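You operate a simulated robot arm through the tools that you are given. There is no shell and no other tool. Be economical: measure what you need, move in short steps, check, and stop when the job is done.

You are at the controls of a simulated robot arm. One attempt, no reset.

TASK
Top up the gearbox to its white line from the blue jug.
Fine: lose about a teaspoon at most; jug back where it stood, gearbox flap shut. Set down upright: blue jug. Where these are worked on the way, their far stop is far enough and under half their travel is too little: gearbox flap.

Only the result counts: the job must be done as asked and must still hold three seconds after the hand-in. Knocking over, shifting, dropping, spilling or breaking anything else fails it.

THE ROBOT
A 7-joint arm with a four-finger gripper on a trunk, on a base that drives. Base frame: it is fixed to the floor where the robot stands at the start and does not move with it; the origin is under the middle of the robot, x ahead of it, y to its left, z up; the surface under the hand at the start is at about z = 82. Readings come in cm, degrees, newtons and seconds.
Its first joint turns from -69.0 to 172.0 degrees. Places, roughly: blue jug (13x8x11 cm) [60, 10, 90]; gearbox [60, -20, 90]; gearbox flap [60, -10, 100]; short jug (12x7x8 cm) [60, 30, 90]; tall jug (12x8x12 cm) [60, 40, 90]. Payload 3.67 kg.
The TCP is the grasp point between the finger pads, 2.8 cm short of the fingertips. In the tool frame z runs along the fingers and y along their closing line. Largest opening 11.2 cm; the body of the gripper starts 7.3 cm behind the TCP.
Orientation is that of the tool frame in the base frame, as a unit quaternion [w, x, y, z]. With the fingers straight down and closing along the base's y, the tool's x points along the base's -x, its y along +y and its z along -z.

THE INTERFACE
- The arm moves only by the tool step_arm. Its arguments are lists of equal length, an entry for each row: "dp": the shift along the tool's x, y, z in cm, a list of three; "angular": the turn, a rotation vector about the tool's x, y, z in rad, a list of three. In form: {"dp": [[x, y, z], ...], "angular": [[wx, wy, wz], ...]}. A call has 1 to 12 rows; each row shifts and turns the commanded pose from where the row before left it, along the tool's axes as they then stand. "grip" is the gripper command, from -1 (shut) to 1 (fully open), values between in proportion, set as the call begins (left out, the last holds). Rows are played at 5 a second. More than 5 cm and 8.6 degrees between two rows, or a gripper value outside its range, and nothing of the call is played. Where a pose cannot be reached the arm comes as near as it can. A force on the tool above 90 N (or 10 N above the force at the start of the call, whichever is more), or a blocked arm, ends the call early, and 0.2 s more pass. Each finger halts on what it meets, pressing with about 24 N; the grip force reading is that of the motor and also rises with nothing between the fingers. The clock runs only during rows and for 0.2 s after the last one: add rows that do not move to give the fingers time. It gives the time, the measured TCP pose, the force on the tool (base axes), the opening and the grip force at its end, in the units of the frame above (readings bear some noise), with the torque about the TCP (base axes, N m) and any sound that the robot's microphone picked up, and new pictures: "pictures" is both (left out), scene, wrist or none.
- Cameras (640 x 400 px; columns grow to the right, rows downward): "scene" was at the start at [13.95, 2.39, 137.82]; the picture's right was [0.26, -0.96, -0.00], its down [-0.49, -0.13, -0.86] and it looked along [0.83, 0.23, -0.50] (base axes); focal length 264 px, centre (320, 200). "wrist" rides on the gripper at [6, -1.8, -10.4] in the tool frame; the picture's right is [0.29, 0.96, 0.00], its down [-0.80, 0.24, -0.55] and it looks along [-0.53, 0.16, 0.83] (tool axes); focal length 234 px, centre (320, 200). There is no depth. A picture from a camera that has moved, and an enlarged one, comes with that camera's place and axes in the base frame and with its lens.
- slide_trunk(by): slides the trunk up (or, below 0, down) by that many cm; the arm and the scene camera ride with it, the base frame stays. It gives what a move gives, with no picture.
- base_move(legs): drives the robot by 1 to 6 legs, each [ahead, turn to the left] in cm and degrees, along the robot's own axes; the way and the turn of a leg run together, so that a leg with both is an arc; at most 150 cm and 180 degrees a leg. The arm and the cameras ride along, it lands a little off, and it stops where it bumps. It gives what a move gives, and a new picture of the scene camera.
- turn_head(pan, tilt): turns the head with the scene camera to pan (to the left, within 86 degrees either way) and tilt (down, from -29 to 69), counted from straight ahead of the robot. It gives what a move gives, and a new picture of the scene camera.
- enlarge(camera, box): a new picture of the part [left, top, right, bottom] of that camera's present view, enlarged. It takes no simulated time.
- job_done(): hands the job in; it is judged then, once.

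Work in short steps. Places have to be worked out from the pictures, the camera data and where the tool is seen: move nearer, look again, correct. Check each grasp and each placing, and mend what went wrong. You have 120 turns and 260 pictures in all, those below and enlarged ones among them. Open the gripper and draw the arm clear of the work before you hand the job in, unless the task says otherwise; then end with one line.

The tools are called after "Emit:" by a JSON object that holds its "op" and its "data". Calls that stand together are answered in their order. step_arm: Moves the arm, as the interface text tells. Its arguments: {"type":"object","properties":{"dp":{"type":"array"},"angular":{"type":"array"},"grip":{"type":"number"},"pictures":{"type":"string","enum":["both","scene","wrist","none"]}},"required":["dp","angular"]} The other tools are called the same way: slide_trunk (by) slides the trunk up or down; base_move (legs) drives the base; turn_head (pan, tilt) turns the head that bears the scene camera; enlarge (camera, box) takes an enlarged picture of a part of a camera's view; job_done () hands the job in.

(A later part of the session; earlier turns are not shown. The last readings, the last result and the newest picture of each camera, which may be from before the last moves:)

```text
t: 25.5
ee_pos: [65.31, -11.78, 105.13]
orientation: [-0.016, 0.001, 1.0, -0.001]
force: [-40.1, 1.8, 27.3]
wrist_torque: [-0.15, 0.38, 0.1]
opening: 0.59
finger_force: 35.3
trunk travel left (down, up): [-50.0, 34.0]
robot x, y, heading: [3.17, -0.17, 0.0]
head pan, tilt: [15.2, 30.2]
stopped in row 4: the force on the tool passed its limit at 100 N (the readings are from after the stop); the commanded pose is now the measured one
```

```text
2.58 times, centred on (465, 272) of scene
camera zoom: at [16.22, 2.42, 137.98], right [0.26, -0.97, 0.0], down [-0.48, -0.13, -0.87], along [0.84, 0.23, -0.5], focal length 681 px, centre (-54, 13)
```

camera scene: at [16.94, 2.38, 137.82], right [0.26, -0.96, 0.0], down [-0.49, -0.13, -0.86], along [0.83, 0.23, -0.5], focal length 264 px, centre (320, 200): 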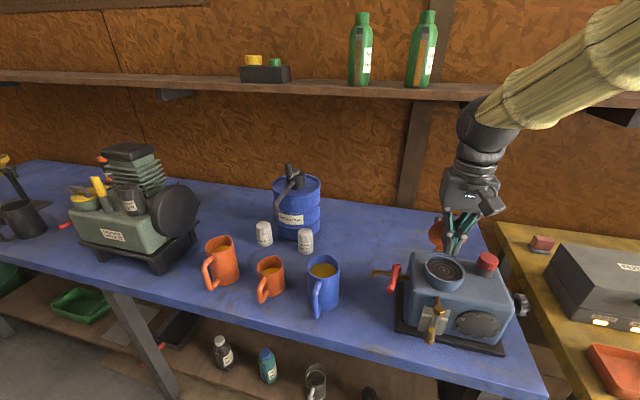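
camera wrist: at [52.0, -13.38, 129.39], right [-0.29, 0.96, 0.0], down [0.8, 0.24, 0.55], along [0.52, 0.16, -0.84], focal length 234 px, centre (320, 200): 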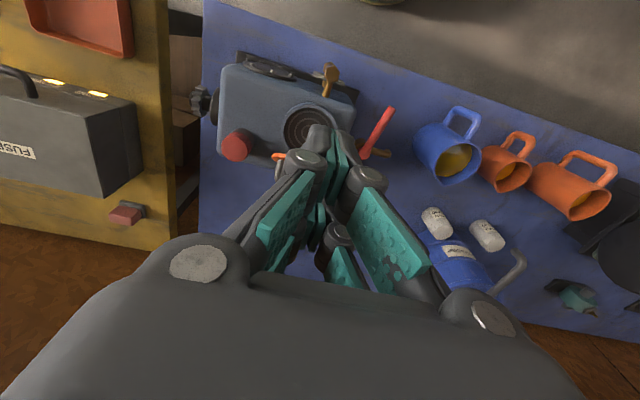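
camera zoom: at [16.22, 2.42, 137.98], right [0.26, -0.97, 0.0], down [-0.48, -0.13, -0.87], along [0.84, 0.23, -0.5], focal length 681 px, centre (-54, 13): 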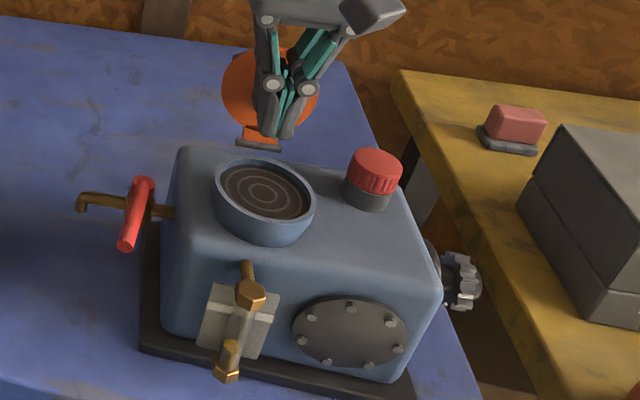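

Step limit exceeded (norm above 5), so I repeat with smaller rows.

Emit:
{"op": "step_arm", "data": {"dp": [[1, 0, 0], [2, 0, 0], [3, 0, 0], [0, 0, -4.5], [0, 0, -4.5], [0, 3, -3], [0, 4.5, 0], [0, 4.5, 0], [0, 4.5, 0], [0, 4.5, 0], [3, 4, 0], [0, 0, 0]], "angular": [[0, 0, 0], [0, 0, 0], [0, 0, 0], [0, 0, 0], [0, 0, 0], [0, 0, 0], [0, 0, 0], [0, 0, 0], [0, 0, 0], [0, 0, 0], [0, 0, 0], [0, 0, 0]], "pictures": "both"}}

Emit:
{"op": "enlarge", "data": {"camera": "scene", "box": [395, 195, 535, 350]}}

```text
t: 28.1
ee_pos: [57.43, 13.51, 116.66]
orientation: [-0.015, 0.001, 1.0, -0.002]
force: [-0.3, -0.6, -0.1]
wrist_torque: [0.05, -0.01, 0.01]
opening: 0.01
finger_force: 35.9
trunk travel left (down, up): [-50.0, 34.0]
robot x, y, heading: [2.82, -0.15, -0.1]
head pan, tilt: [15.2, 30.2]
camera scene: at [16.93, 2.4, 137.81], right [0.26, -0.96, 0.0], down [-0.49, -0.13, -0.86], along [0.83, 0.23, -0.5], focal length 264 px, centre (320, 200)
camera wrist: at [51.79, 11.55, 127.41], right [-0.29, 0.96, 0.01], down [0.82, 0.24, 0.53], along [0.5, 0.16, -0.85], focal length 234 px, centre (320, 200)
```

scene: 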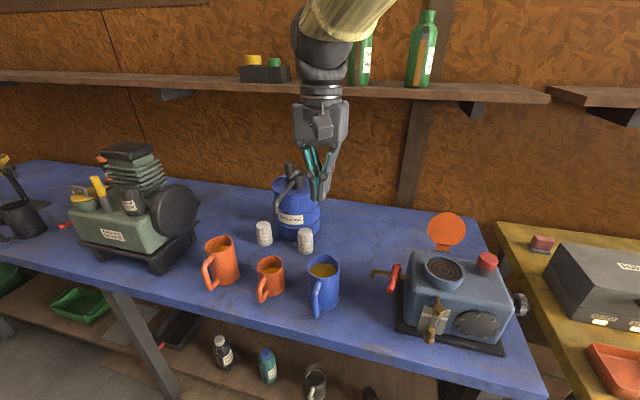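
wrist: 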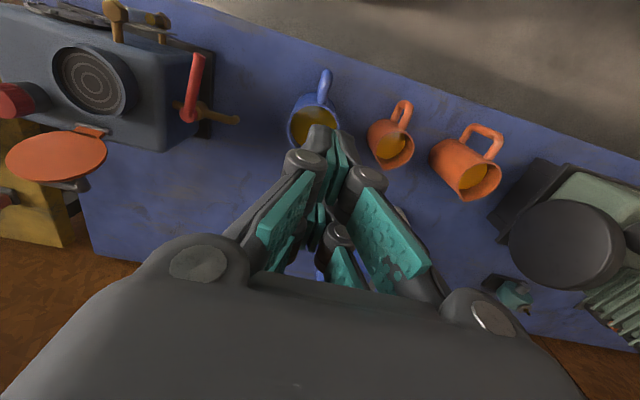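

```text
2.58 times, centred on (465, 272) of scene
camera zoom: at [16.93, 2.4, 137.81], right [0.26, -0.96, 0.0], down [-0.49, -0.13, -0.86], along [0.83, 0.23, -0.5], focal length 681 px, centre (-54, 13)
```

zoom: 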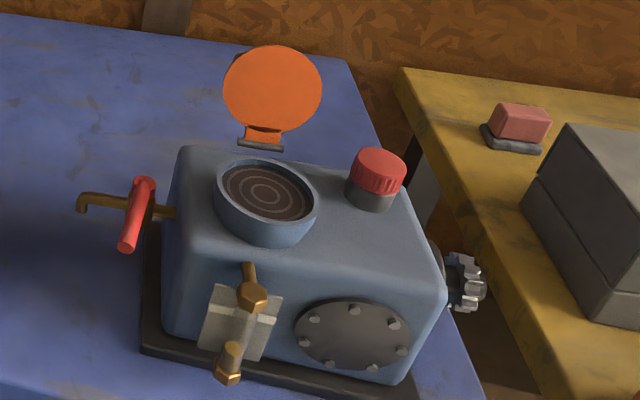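

The flap is at its stop and the gearbox looks unmoved. I pitch the hand 45° forward in front of the jug and open to about 10.5 cm.

Emit:
{"op": "step_arm", "data": {"dp": [[3, 0, 0], [2.7, 0, 0], [0, 0, 0], [0, 0, 0], [0, 0, 0], [0, 0, 0], [0, 0, 0], [0, 0, 0], [2.8, 0, 2.8], [2.8, 0, 2.8], [0, 0, 0]], "angular": [[0, 0, 0], [0, 0, 0], [0, -0.131, 0], [0, -0.131, 0], [0, -0.131, 0], [0, -0.131, 0], [0, -0.131, 0], [0, -0.131, 0], [0, 0, 0], [0, 0, 0], [0, 0, 0]], "grip": 0.88, "pictures": "both"}}

```text
t: 30.5
ee_pos: [51.82, 13.44, 109.16]
orientation: [0.369, 0.001, 0.929, -0.001]
force: [0.3, 0.1, 0.2]
wrist_torque: [0.03, 0.0, 0.02]
opening: 10.55
finger_force: 0.0
trunk travel left (down, up): [-50.0, 34.0]
robot x, y, heading: [3.11, -0.06, 0.2]
head pan, tilt: [15.2, 30.2]
camera scene: at [16.87, 2.35, 137.82], right [0.26, -0.96, 0.0], down [-0.49, -0.13, -0.86], along [0.83, 0.23, -0.5], focal length 264 px, centre (320, 200)
camera wrist: at [40.26, 11.56, 112.75], right [-0.21, 0.96, -0.2], down [0.2, 0.24, 0.95], along [0.96, 0.16, -0.24], focal length 234 px, centre (320, 200)
```

scene: 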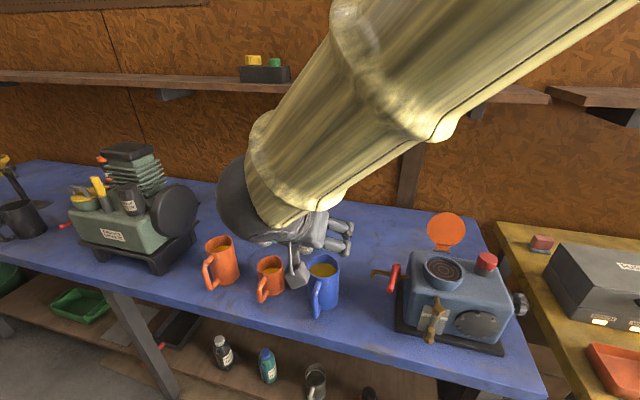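
wrist: 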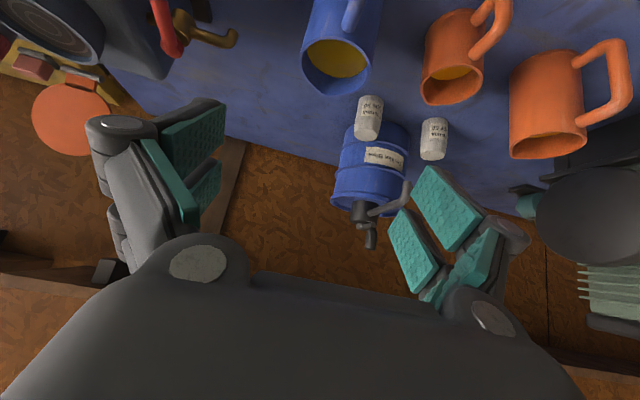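

The jug axis measures (60.7, 13.8). I move to the approach line about 11 cm short of the grasp and look.

Emit:
{"op": "step_arm", "data": {"dp": [[3.5, 0.15, 3.0], [3.5, 0.1, 3.0], [0, 0, 2.5], [0, 0, 0]], "angular": [[0, 0, 0], [0, 0, 0], [0, 0, 0], [0, 0, 0]], "pictures": "both"}}

Emit:
{"op": "enlarge", "data": {"camera": "scene", "box": [200, 200, 400, 330]}}

```text
t: 31.5
ee_pos: [52.41, 13.78, 98.2]
orientation: [0.366, 0.002, 0.93, 0.001]
force: [0.1, -0.4, 0.1]
wrist_torque: [-0.02, -0.01, -0.01]
opening: 10.52
finger_force: 0.0
trunk travel left (down, up): [-50.0, 34.0]
robot x, y, heading: [2.88, 0.57, -0.2]
head pan, tilt: [15.2, 30.2]
camera scene: at [16.72, 2.65, 137.64], right [0.29, -0.96, 0.0], down [-0.5, -0.15, -0.85], along [0.82, 0.25, -0.52], focal length 264 px, centre (320, 200)
camera wrist: at [40.83, 11.93, 101.91], right [-0.21, 0.96, -0.19], down [0.21, 0.24, 0.95], along [0.96, 0.16, -0.25], focal length 234 px, centre (320, 200)
```

scene: 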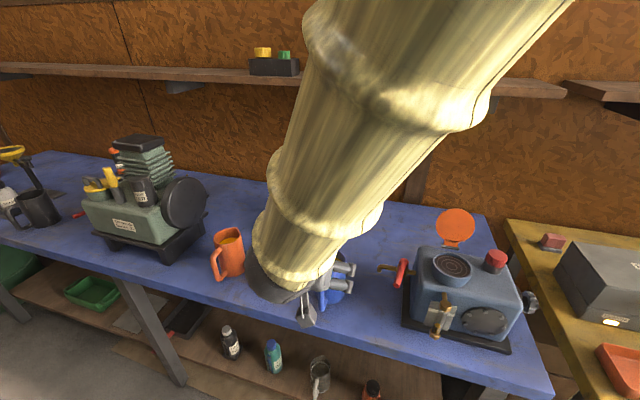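
wrist: 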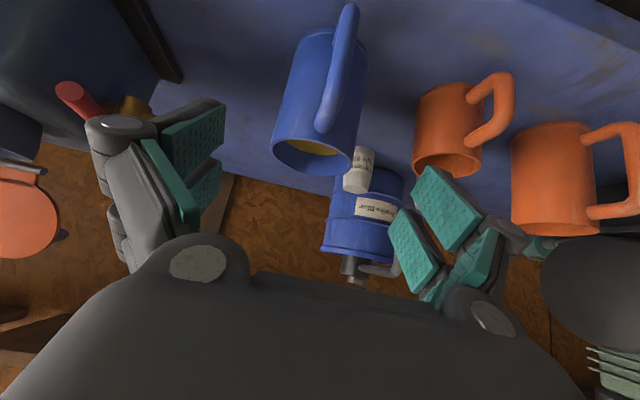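

```text
3.08 times, centred on (300, 265) of scene
camera zoom: at [16.72, 2.65, 137.64], right [0.29, -0.96, 0.0], down [-0.5, -0.15, -0.85], along [0.82, 0.25, -0.52], focal length 812 px, centre (382, 0)
```

zoom: 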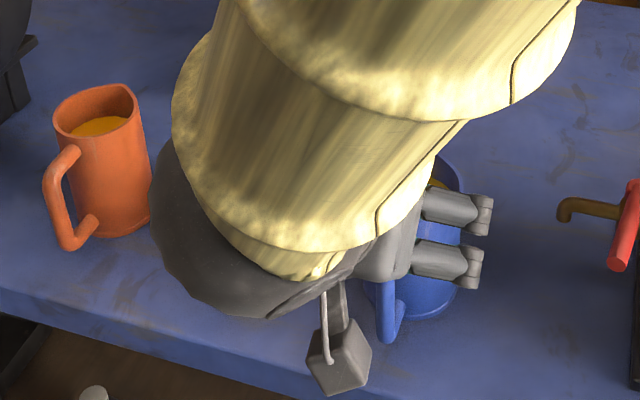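

Fingers straddle the jug, and the handle lies below the palm line. I advance along the tool axis with the jug between the fingers.

Emit:
{"op": "step_arm", "data": {"dp": [[0, -0.1, 3], [0, 0, 3], [0, 0, 2.5], [0, 0, 2], [0, 0, 0]], "angular": [[0, 0, 0], [0, 0, 0], [0, 0, 0], [0, 0, 0], [0, 0, 0]], "pictures": "both"}}

Emit:
{"op": "enlarge", "data": {"camera": "scene", "box": [240, 200, 400, 330]}}

```text
t: 32.7
ee_pos: [59.46, 13.11, 90.82]
orientation: [0.37, 0.003, 0.929, 0.001]
force: [0.2, -0.2, -0.5]
wrist_torque: [0.0, 0.0, -0.03]
opening: 10.51
finger_force: 0.0
trunk travel left (down, up): [-50.0, 34.0]
robot x, y, heading: [2.83, 0.17, -0.1]
head pan, tilt: [15.2, 30.2]
camera scene: at [16.83, 2.41, 137.82], right [0.26, -0.96, 0.0], down [-0.49, -0.13, -0.86], along [0.83, 0.23, -0.5], focal length 264 px, centre (320, 200)
camera wrist: at [47.91, 11.37, 94.47], right [-0.2, 0.96, -0.19], down [0.2, 0.23, 0.95], along [0.96, 0.16, -0.24], focal length 234 px, centre (320, 200)
```

scene: 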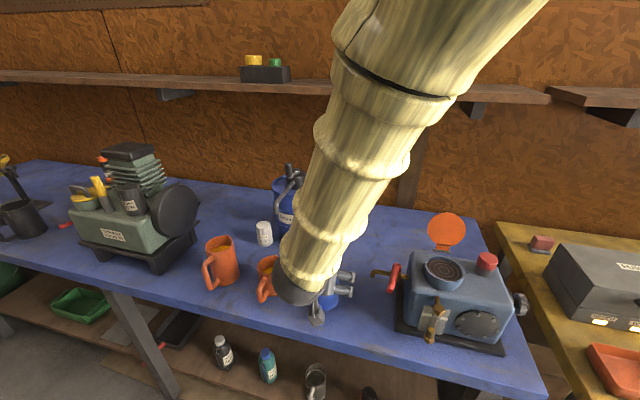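
wrist: 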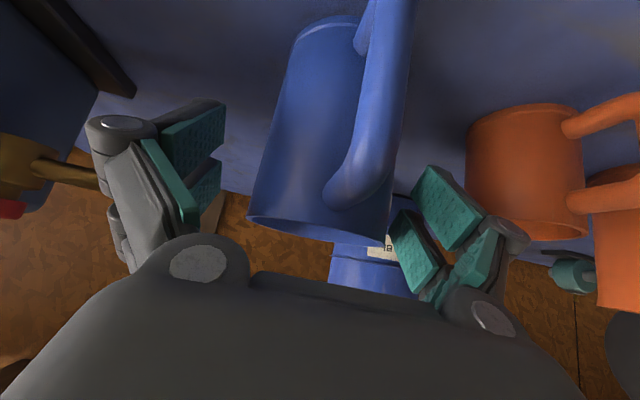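

```text
3.08 times, centred on (320, 265) of scene
camera zoom: at [16.83, 2.41, 137.82], right [0.26, -0.96, 0.0], down [-0.49, -0.13, -0.86], along [0.83, 0.23, -0.5], focal length 812 px, centre (320, 0)
```

zoom: 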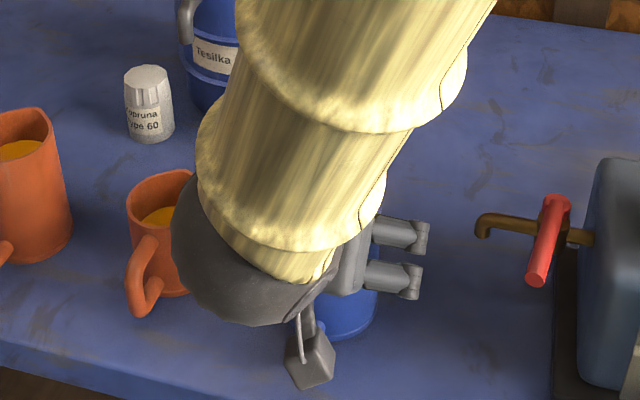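

TCP y is 13.1 against the jug axis at about 13.7. I shift 0.55 over and 0.7 further in, then close.

Emit:
{"op": "step_arm", "data": {"dp": [[0, 0.55, 0.7], [0, 0, 0], [0, 0, 0]], "angular": [[0, 0, 0], [0, 0, 0], [0, 0, 0]], "pictures": "none"}}

Emit:
{"op": "step_arm", "data": {"dp": [[0, 0, 0], [0, 0, 0], [0, 0, 0], [0, 0, 0], [0, 0, 0]], "angular": [[0, 0, 0], [0, 0, 0], [0, 0, 0], [0, 0, 0], [0, 0, 0]], "grip": -1, "pictures": "both"}}

```text
t: 33.5
ee_pos: [60.16, 13.69, 90.45]
orientation: [0.37, 0.005, 0.929, 0.002]
force: [-0.5, -0.2, 0.5]
wrist_torque: [-0.01, -0.03, -0.03]
opening: 10.54
finger_force: 0.0
trunk travel left (down, up): [-50.0, 34.0]
robot x, y, heading: [2.95, 0.11, 0.2]
head pan, tilt: [15.2, 30.2]
```

```text
t: 34.7
ee_pos: [60.03, 13.66, 90.47]
orientation: [0.369, 0.005, 0.929, 0.003]
force: [5.4, 1.5, 15.9]
wrist_torque: [-0.08, -0.59, 0.06]
opening: 7.52
finger_force: 24.0
trunk travel left (down, up): [-50.0, 34.0]
robot x, y, heading: [3.14, -0.04, -0.1]
head pan, tilt: [15.2, 30.2]
camera scene: at [16.83, 2.4, 137.84], right [0.26, -0.96, 0.0], down [-0.49, -0.13, -0.86], along [0.83, 0.23, -0.5], focal length 264 px, centre (320, 200)
camera wrist: at [48.57, 11.91, 94.04], right [-0.2, 0.96, -0.19], down [0.2, 0.23, 0.95], along [0.96, 0.15, -0.24], focal length 234 px, centre (320, 200)
```

scene: 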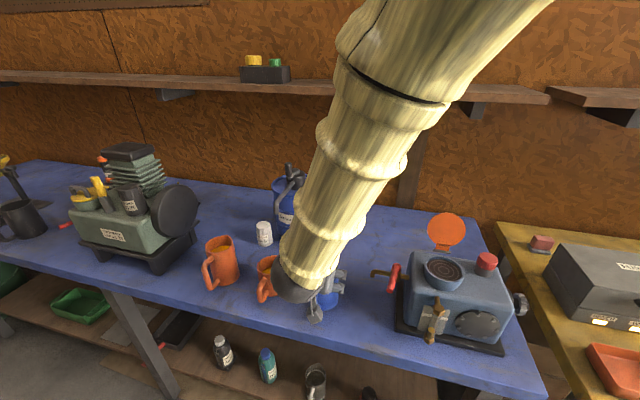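
wrist: 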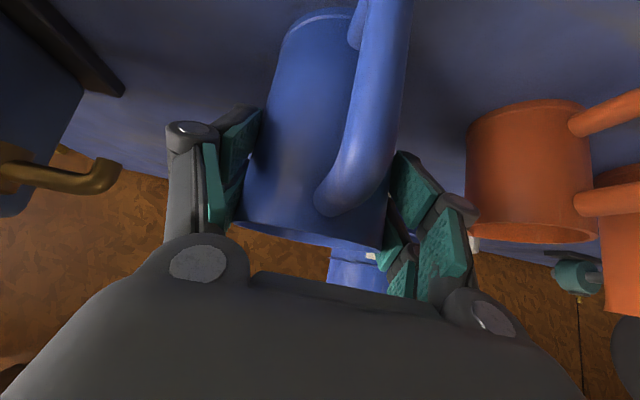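

Grasp holds at 7.52 cm. I record the jug place (TCP 60.03, 13.66, 90.47) and lift 3 cm straight up gently.

Emit:
{"op": "step_arm", "data": {"dp": [[-0.34, 0, -0.36], [-0.69, 0, -0.73], [-0.69, 0, -0.73], [-0.34, 0, -0.36], [0, 0, 0]], "angular": [[0, 0, 0], [0, 0, 0], [0, 0, 0], [0, 0, 0], [0, 0, 0]], "pictures": "both"}}

Emit:
{"op": "enlarge", "data": {"camera": "scene", "box": [240, 200, 400, 330]}}

```text
t: 35.9
ee_pos: [60.09, 13.82, 92.93]
orientation: [0.368, 0.0, 0.93, -0.001]
force: [-0.2, -0.4, 1.0]
wrist_torque: [0.0, 0.04, -0.01]
opening: 7.59
finger_force: 23.6
trunk travel left (down, up): [-50.0, 34.0]
robot x, y, heading: [2.97, 0.19, 0.0]
head pan, tilt: [15.2, 30.2]
camera scene: at [16.9, 2.42, 137.81], right [0.26, -0.96, 0.0], down [-0.49, -0.13, -0.86], along [0.83, 0.23, -0.5], focal length 264 px, centre (320, 200)
camera wrist: at [48.46, 12.05, 96.66], right [-0.21, 0.96, -0.2], down [0.2, 0.24, 0.95], along [0.96, 0.16, -0.24], focal length 234 px, centre (320, 200)
```

scene: 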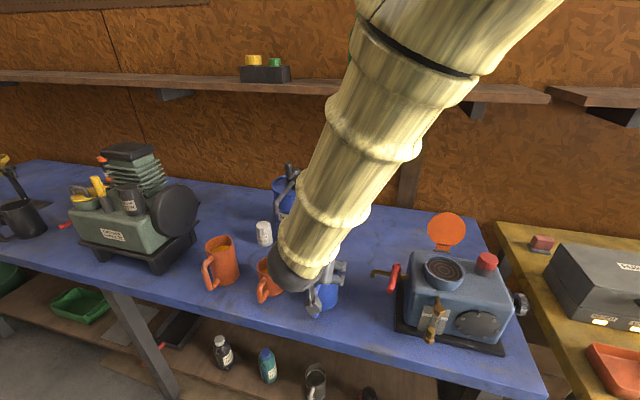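
wrist: 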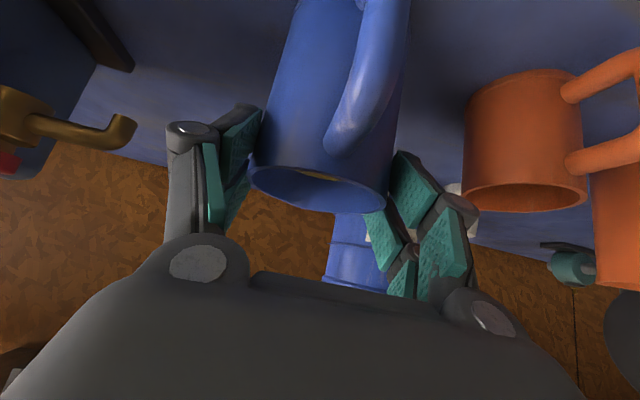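

```text
3.08 times, centred on (320, 265) of scene
camera zoom: at [16.9, 2.42, 137.81], right [0.26, -0.96, 0.0], down [-0.49, -0.13, -0.86], along [0.83, 0.23, -0.5], focal length 812 px, centre (320, 0)
```

zoom: 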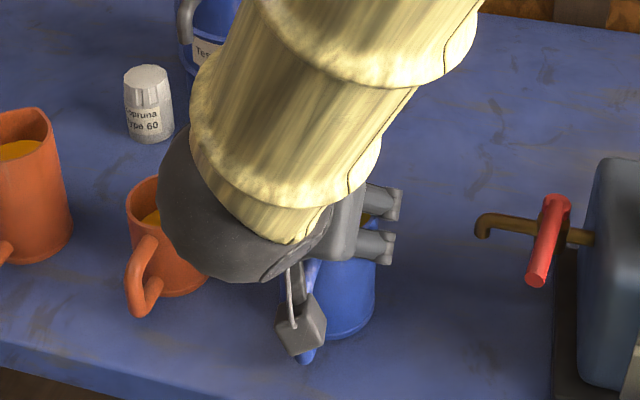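

The jug did not rise; the fingers slid up it. I look closely at how the pads sit.

Emit:
{"op": "enlarge", "data": {"camera": "wrist", "box": [150, 70, 490, 310]}}

Emit:
{"op": "enlarge", "data": {"camera": "scene", "box": [290, 240, 360, 330]}}

```text
1.67 times, centred on (320, 190) of wrist
camera zoom: at [48.46, 12.05, 96.66], right [-0.21, 0.96, -0.2], down [0.2, 0.24, 0.95], along [0.96, 0.16, -0.24], focal length 390 px, centre (320, 217)
```

zoom: 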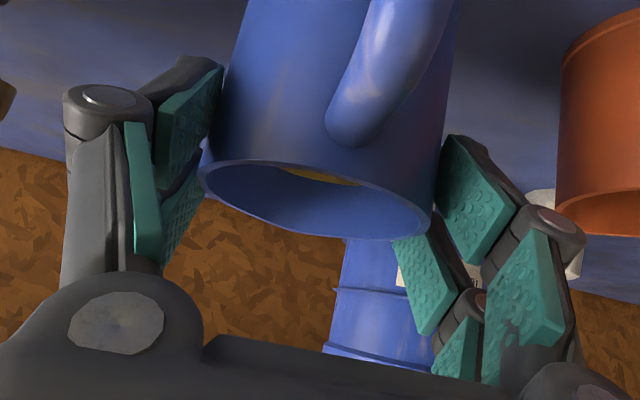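

```text
4.44 times, centred on (325, 285) of scene
camera zoom: at [16.9, 2.42, 137.81], right [0.26, -0.96, 0.0], down [-0.49, -0.13, -0.86], along [0.83, 0.23, -0.5], focal length 1172 px, centre (298, -178)
```

zoom: 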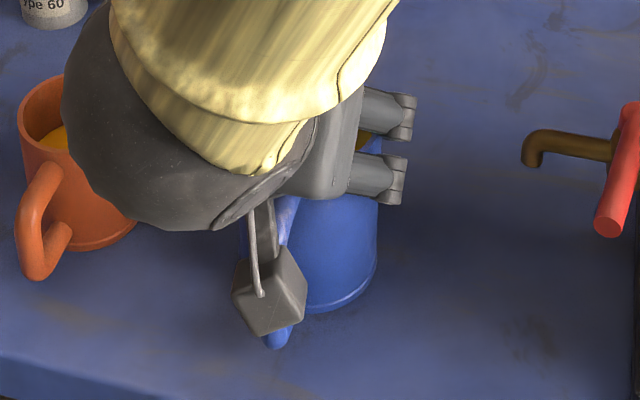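

The first grasp was too high, so only one prong pair bore on the wall. I open, lower to z≈87.3 and regrip.

Emit:
{"op": "step_arm", "data": {"dp": [[0, 0, 0], [0, 0, 0], [0.96, 0, 1.02], [0.96, 0, 1.02], [0.96, 0, 1.02], [0.96, 0, 1.02], [0, 0, 0]], "angular": [[0, 0, 0], [0, 0, 0], [0, 0, 0], [0, 0, 0], [0, 0, 0], [0, 0, 0], [0, 0, 0]], "grip": 0.8, "pictures": "wrist"}}

```text
t: 37.5
ee_pos: [59.82, 13.93, 87.52]
orientation: [0.369, 0.0, 0.929, -0.001]
force: [-3.6, -0.9, 7.5]
wrist_torque: [-0.04, 0.35, -0.01]
opening: 10.08
finger_force: 0.0
trunk travel left (down, up): [-50.0, 34.0]
robot x, y, heading: [3.43, -0.17, -0.1]
head pan, tilt: [15.2, 30.2]
camera wrist: at [48.41, 12.07, 91.07], right [-0.21, 0.96, -0.2], down [0.2, 0.24, 0.95], along [0.96, 0.16, -0.24], focal length 234 px, centre (320, 200)
```

wrist: 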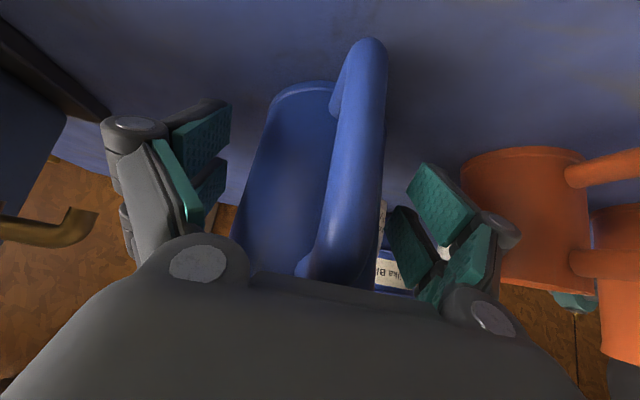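

The palm touches the handle here. I raise 2 cm, steepen the hand by 19°, and compare the jug's place.

Emit:
{"op": "step_arm", "data": {"dp": [[-0.69, 0, -0.73], [-0.69, 0, -0.73], [0, 0, 0], [0, 0, 0], [0, 0, 0], [0, 0, 0]], "angular": [[0, 0, 0], [0, 0, 0], [0, 0.11, 0], [0, 0.11, 0], [0, 0.11, 0], [0, 0, 0]], "pictures": "both"}}

Emit:
{"op": "enlarge", "data": {"camera": "scene", "box": [240, 200, 400, 330]}}

```text
t: 38.9
ee_pos: [60.0, 13.83, 89.54]
orientation: [0.211, 0.002, 0.977, -0.002]
force: [0.7, -0.6, 0.0]
wrist_torque: [-0.02, -0.02, 0.03]
opening: 10.08
finger_force: 0.1
trunk travel left (down, up): [-50.0, 34.0]
robot x, y, heading: [2.55, -0.0, 0.0]
head pan, tilt: [15.2, 30.2]
camera scene: at [16.85, 2.45, 137.82], right [0.26, -0.96, 0.0], down [-0.49, -0.13, -0.86], along [0.83, 0.23, -0.5], focal length 264 px, centre (320, 200)
camera wrist: at [50.21, 12.03, 96.57], right [-0.26, 0.96, -0.12], down [0.5, 0.24, 0.83], along [0.83, 0.16, -0.54], focal length 234 px, centre (320, 200)
```

scene: 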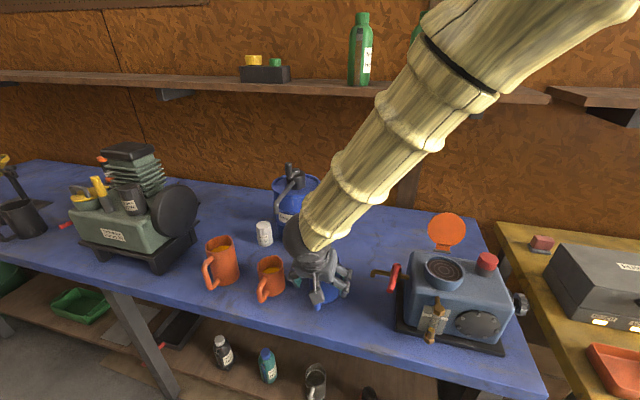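
wrist: 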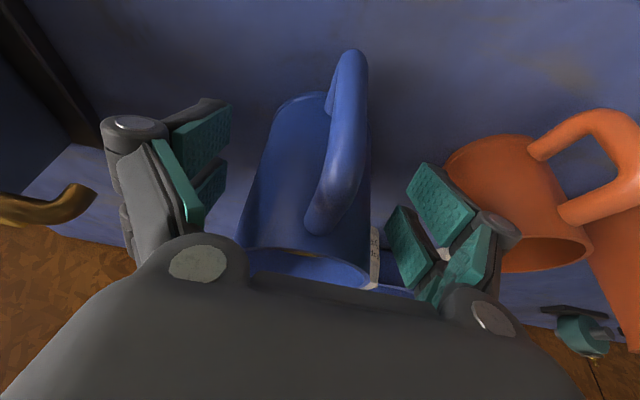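

```text
3.08 times, centred on (320, 265) of scene
camera zoom: at [16.85, 2.45, 137.82], right [0.26, -0.96, 0.0], down [-0.49, -0.13, -0.86], along [0.83, 0.23, -0.5], focal length 812 px, centre (320, 0)
```

zoom: 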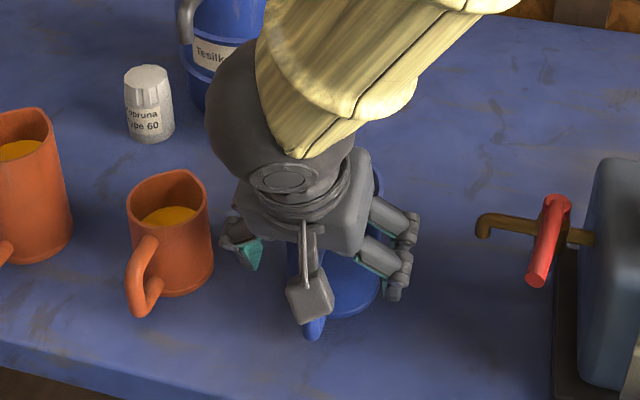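

The jug has slid forward to about (62.3, 14.0), about 1.7 cm from where it stood; I will put it back on its original spot, axis (60.6, 13.65), at the end. I centre the steeper hand on it and lower.

Emit:
{"op": "step_arm", "data": {"dp": [[-0.63, 0.1, 0.6], [-0.63, 0.1, 0.65], [0, 0, 0.7], [0, 0, 0.6], [0, 0, 0]], "angular": [[0, 0, 0], [0, 0, 0], [0, 0, 0], [0, 0, 0], [0, 0, 0]], "pictures": "both"}}

Emit:
{"op": "enlarge", "data": {"camera": "scene", "box": [280, 220, 370, 320]}}

```text
t: 40.1
ee_pos: [62.08, 14.21, 87.64]
orientation: [0.212, 0.001, 0.977, -0.001]
force: [0.7, 0.0, -0.2]
wrist_torque: [0.03, 0.0, 0.03]
opening: 10.05
finger_force: 0.0
trunk travel left (down, up): [-50.0, 34.0]
robot x, y, heading: [3.07, 0.21, -0.2]
head pan, tilt: [15.2, 30.2]
camera scene: at [16.89, 2.4, 137.82], right [0.26, -0.96, 0.0], down [-0.49, -0.13, -0.86], along [0.83, 0.23, -0.5], focal length 264 px, centre (320, 200)
camera wrist: at [52.35, 12.25, 94.8], right [-0.26, 0.96, -0.12], down [0.5, 0.24, 0.83], along [0.83, 0.16, -0.54], focal length 234 px, centre (320, 200)
```

scene: 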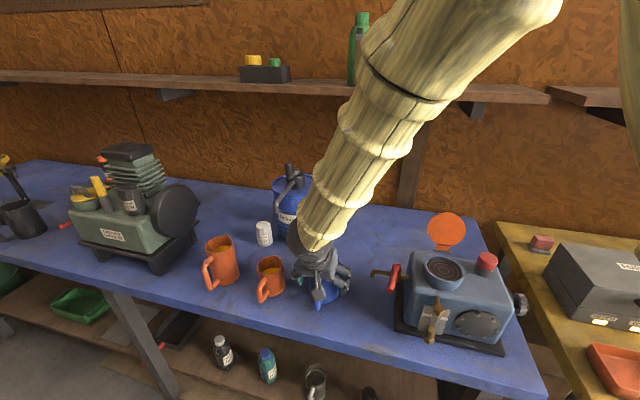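
wrist: 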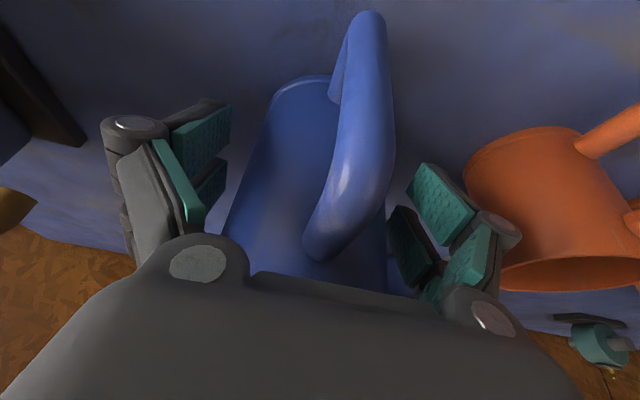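

```text
4.00 times, centred on (325, 270) of scene
camera zoom: at [16.89, 2.4, 137.82], right [0.26, -0.96, 0.0], down [-0.49, -0.13, -0.86], along [0.83, 0.23, -0.5], focal length 1055 px, centre (300, -80)
```

zoom: 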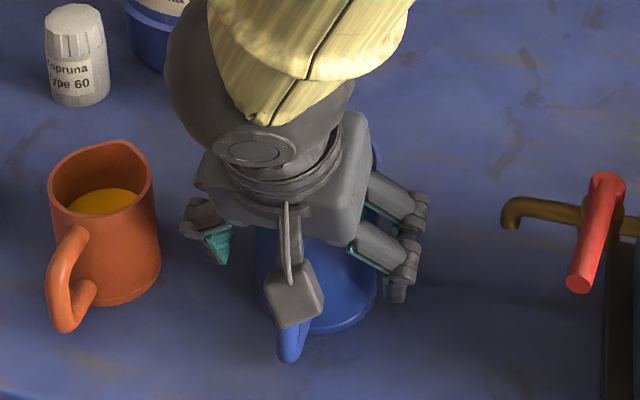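

No contact and well centred. I close on the jug.

Emit:
{"op": "step_arm", "data": {"dp": [[0, 0, 0], [0, 0, 0], [0, 0, 0], [0, 0, 0], [0, 0, 0]], "angular": [[0, 0, 0], [0, 0, 0], [0, 0, 0], [0, 0, 0], [0, 0, 0]], "grip": -1, "pictures": "wrist"}}

Emit:
{"op": "step_arm", "data": {"dp": [[-0.1, 0, -0.23], [-0.21, 0, -0.45], [-0.1, 0, -0.23], [0, 0, 0]], "angular": [[0, 0, 0], [0, 0, 0], [0, 0, 0], [0, 0, 0]], "pictures": "wrist"}}

```text
t: 41.3
ee_pos: [62.1, 14.13, 87.84]
orientation: [0.212, 0.001, 0.977, 0.0]
force: [0.4, 0.5, 29.8]
wrist_torque: [0.02, -0.26, 0.01]
opening: 8.72
finger_force: 24.6
trunk travel left (down, up): [-50.0, 34.0]
robot x, y, heading: [2.74, 0.16, -0.1]
head pan, tilt: [15.2, 30.2]
camera wrist: at [52.26, 12.27, 94.98], right [-0.26, 0.96, -0.12], down [0.5, 0.24, 0.83], along [0.83, 0.16, -0.54], focal length 234 px, centre (320, 200)
```

wrist: 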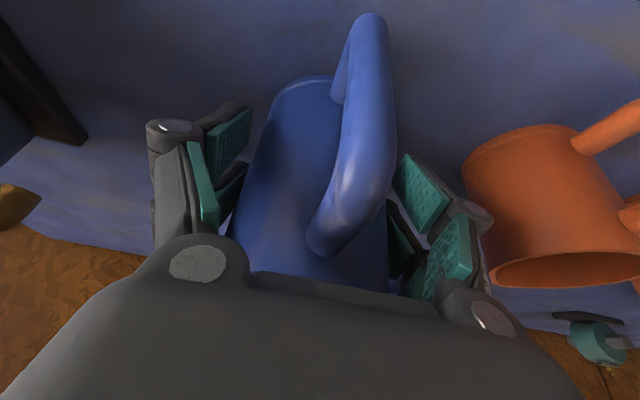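

```text
t: 42.3
ee_pos: [62.44, 13.94, 89.08]
orientation: [0.211, 0.007, 0.977, 0.005]
force: [0.5, -0.6, -3.0]
wrist_torque: [0.0, 0.04, 0.0]
opening: 7.57
finger_force: 24.1
trunk travel left (down, up): [-50.0, 34.0]
robot x, y, heading: [3.12, -0.09, 0.1]
head pan, tilt: [15.2, 30.2]
camera wrist: at [52.68, 12.03, 96.25], right [-0.25, 0.96, -0.11], down [0.5, 0.22, 0.84], along [0.83, 0.16, -0.54], focal length 234 px, centre (320, 200)
```

wrist: 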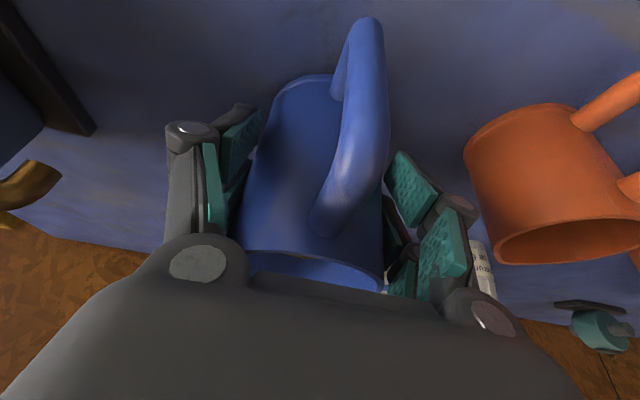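

The grip now reads 7.57 with a slight pull. I lift 2 cm more and check whether the jug follows.

Emit:
{"op": "step_arm", "data": {"dp": [[-0.1, 0, -0.23], [-0.31, 0, -0.68], [-0.31, 0, -0.68], [-0.1, 0, -0.23], [0, 0, 0]], "angular": [[0, 0, 0], [0, 0, 0], [0, 0, 0], [0, 0, 0], [0, 0, 0]], "pictures": "both"}}

Emit:
{"op": "enlarge", "data": {"camera": "scene", "box": [280, 220, 370, 320]}}

```text
t: 43.5
ee_pos: [62.58, 13.89, 91.25]
orientation: [0.209, 0.01, 0.978, 0.011]
force: [0.2, 0.1, -4.1]
wrist_torque: [-0.01, 0.06, -0.01]
opening: 7.54
finger_force: 23.9
trunk travel left (down, up): [-50.0, 34.0]
robot x, y, heading: [2.85, -0.35, -0.1]
head pan, tilt: [15.2, 30.2]
camera scene: at [16.91, 2.42, 137.81], right [0.26, -0.96, 0.0], down [-0.49, -0.13, -0.86], along [0.83, 0.23, -0.5], focal length 264 px, centre (320, 200)
camera wrist: at [52.77, 11.93, 98.43], right [-0.25, 0.96, -0.09], down [0.5, 0.21, 0.84], along [0.83, 0.16, -0.54], focal length 234 px, centre (320, 200)
```

scene: 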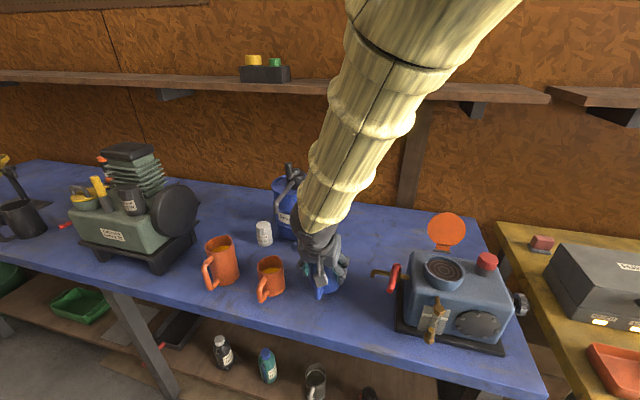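
wrist: 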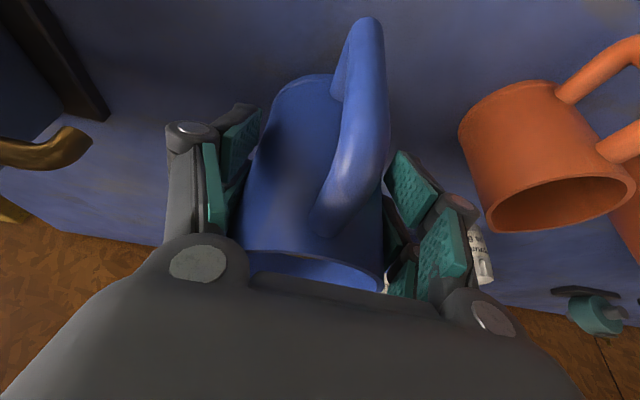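

```text
4.00 times, centred on (325, 270) of scene
camera zoom: at [16.91, 2.42, 137.81], right [0.26, -0.96, 0.0], down [-0.49, -0.13, -0.86], along [0.83, 0.23, -0.5], focal length 1055 px, centre (300, -80)
```

zoom: 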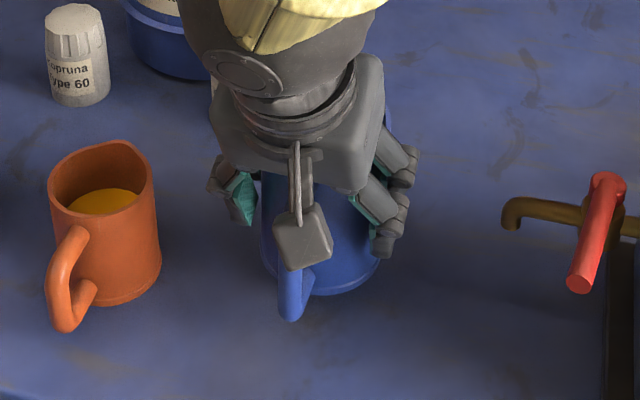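

The jug now follows the hand at about 4 N and stays upright. Cup centre (62, -11.6, rim 98.3) and sight glass (55.4, -11, top 93.5) are worked out. I lift it smoothly to z≈108.

Emit:
{"op": "step_arm", "data": {"dp": [[-0.3, 0, -0.7], [-0.6, 0, -1.4], [-0.83, 0, -1.82], [-0.83, 0, -1.82], [-0.83, 0, -1.82], [-0.83, 0, -1.82], [-0.83, 0, -1.82], [-0.83, 0, -1.82], [-0.6, 0, -1.4], [-0.3, 0, -0.7], [0, 0, 0]], "angular": [[0, 0, 0], [0, 0, 0], [0, 0, 0], [0, 0, 0], [0, 0, 0], [0, 0, 0], [0, 0, 0], [0, 0, 0], [0, 0, 0], [0, 0, 0], [0, 0, 0]], "pictures": "wrist"}}

```text
t: 45.9
ee_pos: [62.35, 14.06, 106.98]
orientation: [0.204, 0.004, 0.979, 0.006]
force: [0.1, 0.6, -3.7]
wrist_torque: [-0.01, 0.01, -0.02]
opening: 7.53
finger_force: 23.6
trunk travel left (down, up): [-50.0, 34.0]
robot x, y, heading: [2.7, -0.07, -0.1]
head pan, tilt: [15.2, 30.2]
camera wrist: at [52.6, 12.06, 114.24], right [-0.26, 0.96, -0.1], down [0.51, 0.23, 0.83], along [0.82, 0.16, -0.55], focal length 234 px, centre (320, 200)
```

wrist: 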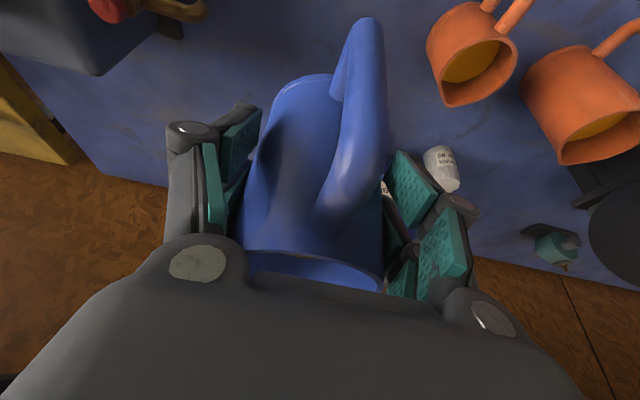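

Stable. I carry the jug sideways to the near side of the fill cup, keeping it level.

Emit:
{"op": "step_arm", "data": {"dp": [[0.26, -0.91, -0.11], [0.51, -1.83, -0.22], [0.71, -2.51, -0.31], [0.71, -2.51, -0.31], [0.71, -2.51, -0.31], [0.71, -2.51, -0.31], [0.71, -2.51, -0.31], [0.71, -2.51, -0.31], [0.71, -2.51, -0.31], [0.71, -2.51, -0.31], [0.51, -1.83, -0.22], [0.26, -0.91, -0.11]], "angular": [[0, 0, 0], [0, 0, 0], [0, 0, 0], [0, 0, 0], [0, 0, 0], [0, 0, 0], [0, 0, 0], [0, 0, 0], [0, 0, 0], [0, 0, 0], [0, 0, 0], [0, 0, 0]], "pictures": "both"}}

Emit:
{"op": "enlarge", "data": {"camera": "scene", "box": [380, 170, 520, 345]}}

```text
t: 48.5
ee_pos: [54.02, -11.5, 107.18]
orientation: [0.21, 0.001, 0.978, 0.0]
force: [-0.1, 0.5, -3.7]
wrist_torque: [0.01, 0.01, 0.03]
opening: 7.53
finger_force: 24.1
trunk travel left (down, up): [-50.0, 34.0]
robot x, y, heading: [3.13, 0.03, 0.1]
head pan, tilt: [15.2, 30.2]
camera scene: at [16.89, 2.3, 137.82], right [0.26, -0.96, 0.0], down [-0.49, -0.13, -0.86], along [0.83, 0.23, -0.5], focal length 264 px, centre (320, 200)
camera wrist: at [44.28, -13.38, 114.36], right [-0.26, 0.96, -0.12], down [0.5, 0.24, 0.83], along [0.83, 0.16, -0.54], focal length 234 px, centre (320, 200)
```

scene: 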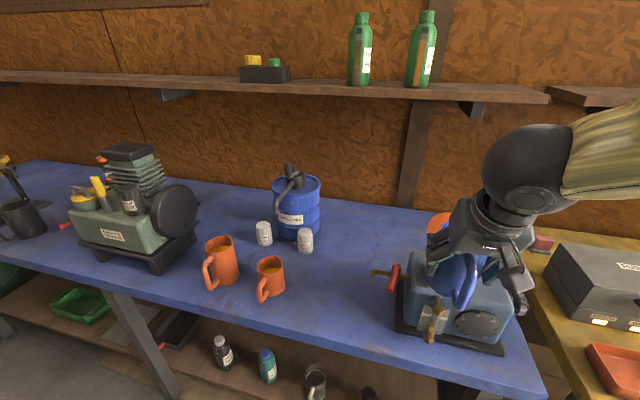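
wrist: 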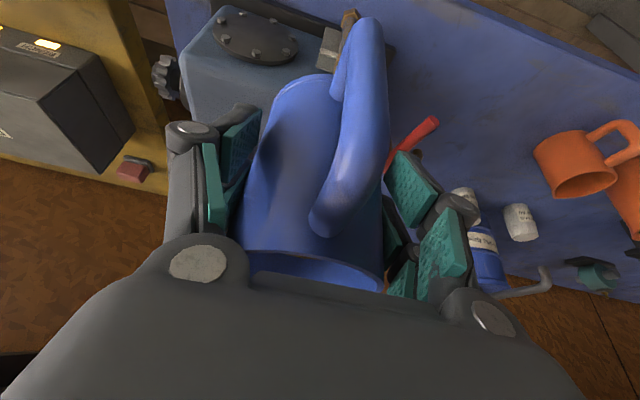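

```text
2.29 times, centred on (450, 258) of scene
camera zoom: at [16.89, 2.3, 137.82], right [0.26, -0.96, 0.0], down [-0.49, -0.13, -0.86], along [0.83, 0.23, -0.5], focal length 603 px, centre (23, 69)
```

zoom: 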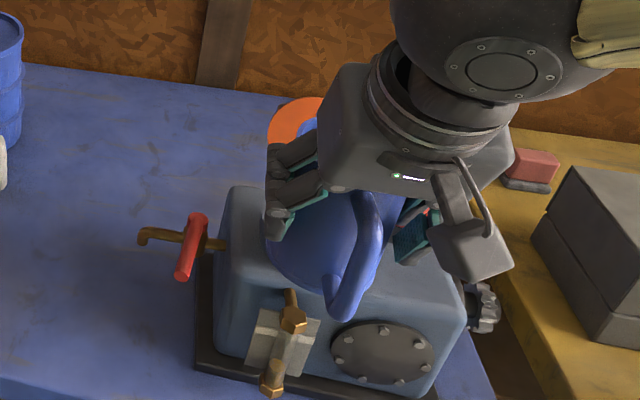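

The sight glass is visible below the jug. I tilt to about 22° (below the pour point) while lowering so the lip comes over the cup.

Emit:
{"op": "step_arm", "data": {"dp": [[0.04, 0, 0.5], [0.04, 0, 0.62], [0.04, 0, 0.62], [0.04, 0, 0.62], [0.04, 0, 0.62], [0.04, 0, 0.62], [0, 0, 0]], "angular": [[0, 0.064, 0], [0, 0.064, 0], [0, 0.064, 0], [0, 0.064, 0], [0, 0.064, 0], [0, 0.064, 0], [0, 0, 0]], "pictures": "both"}}

Emit:
{"op": "enlarge", "data": {"camera": "scene", "box": [380, 170, 520, 345]}}

```text
t: 50.1
ee_pos: [54.57, -11.47, 103.95]
orientation: [0.022, 0.001, 1.0, 0.0]
force: [-12.8, -1.6, 59.4]
wrist_torque: [0.04, -1.67, -0.08]
opening: 9.36
finger_force: 23.9
trunk travel left (down, up): [-50.0, 34.0]
robot x, y, heading: [2.69, 0.03, -0.1]
head pan, tilt: [15.2, 30.2]
camera scene: at [16.41, 2.43, 137.89], right [0.26, -0.96, 0.0], down [-0.48, -0.13, -0.87], along [0.84, 0.23, -0.5], focal length 264 px, centre (320, 200)
camera wrist: at [48.06, -13.22, 114.2], right [-0.29, 0.96, -0.01], down [0.77, 0.24, 0.59], along [0.57, 0.16, -0.81], focal length 234 px, centre (320, 200)
```

scene: 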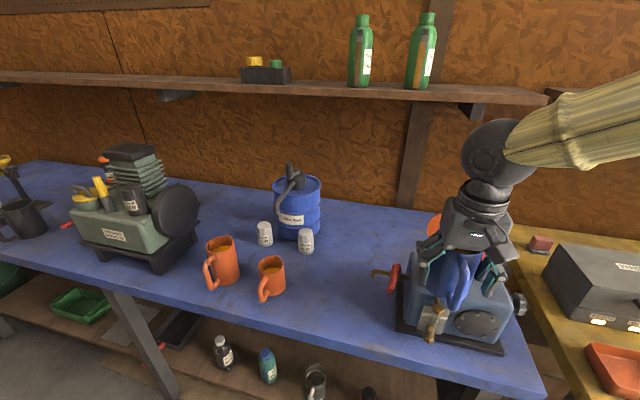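
wrist: 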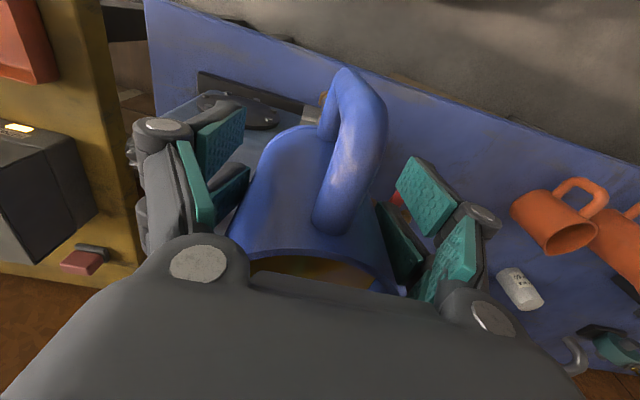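

```text
2.29 times, centred on (450, 258) of scene
camera zoom: at [16.41, 2.43, 137.89], right [0.26, -0.96, 0.0], down [-0.48, -0.13, -0.87], along [0.84, 0.23, -0.5], focal length 603 px, centre (23, 69)
```

zoom: 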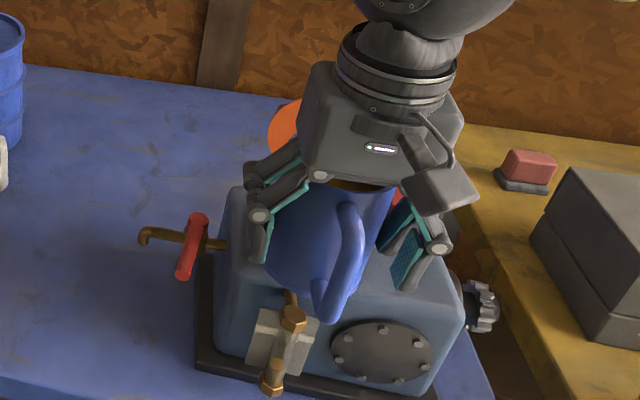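

The jug's front bottom edge caught on the cup rim while lowering, and the hand pressed down over it (59 N). No oil appears lost. I raise very gently so the pads close again, and watch.

Emit:
{"op": "step_arm", "data": {"dp": [[0, 0, -0.4], [0, 0, -0.4], [0, 0, -0.4], [0, 0, 0]], "angular": [[0, 0, 0], [0, 0, 0], [0, 0, 0], [0, 0, 0]], "pictures": "both"}}

Emit:
{"op": "enlarge", "data": {"camera": "scene", "box": [410, 200, 510, 345]}}

```text
t: 51.1
ee_pos: [54.8, -11.39, 104.84]
orientation: [0.02, 0.001, 1.0, -0.001]
force: [-1.4, -0.7, 1.1]
wrist_torque: [-0.06, 0.02, 0.0]
opening: 7.97
finger_force: 24.1
trunk travel left (down, up): [-50.0, 34.0]
robot x, y, heading: [3.1, -0.01, 0.1]
head pan, tilt: [15.2, 30.2]
camera scene: at [16.86, 2.37, 137.8], right [0.26, -0.96, 0.0], down [-0.49, -0.13, -0.86], along [0.83, 0.23, -0.5], focal length 264 px, centre (320, 200)
camera wrist: at [48.34, -13.28, 115.11], right [-0.29, 0.96, -0.01], down [0.78, 0.24, 0.58], along [0.56, 0.16, -0.81], focal length 234 px, centre (320, 200)
```

scene: 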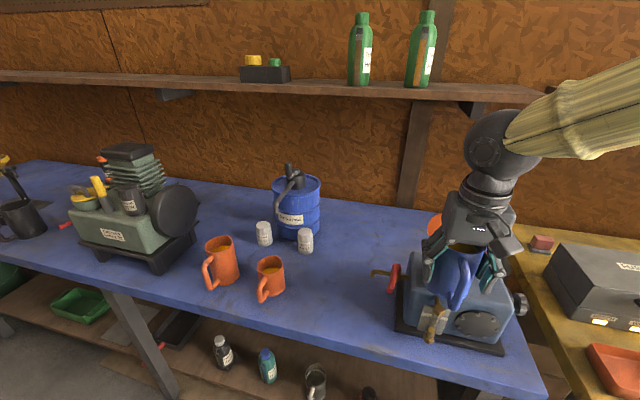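
wrist: 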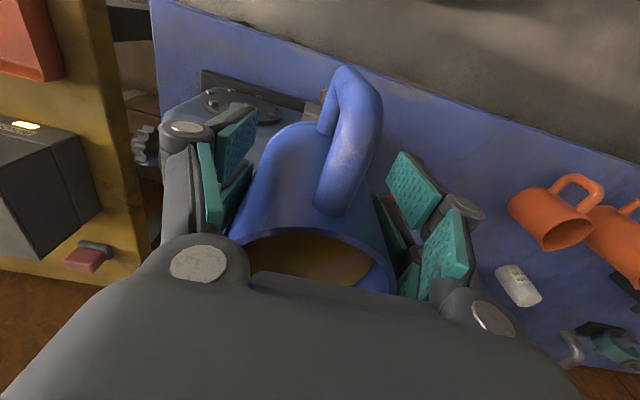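

```text
2.76 times, centred on (460, 272) of scene
camera zoom: at [16.86, 2.37, 137.8], right [0.26, -0.96, 0.0], down [-0.49, -0.13, -0.86], along [0.83, 0.23, -0.5], focal length 728 px, centre (-66, 0)
```

zoom: 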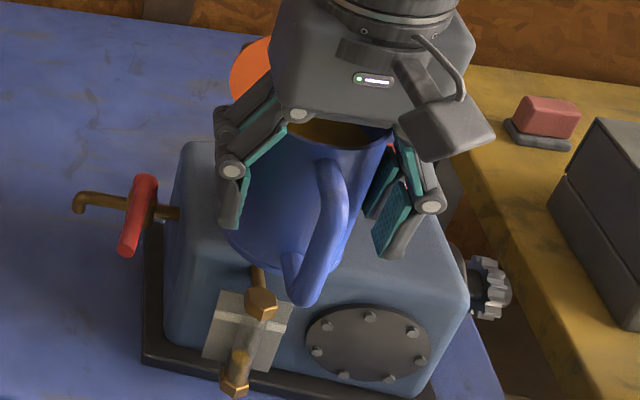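

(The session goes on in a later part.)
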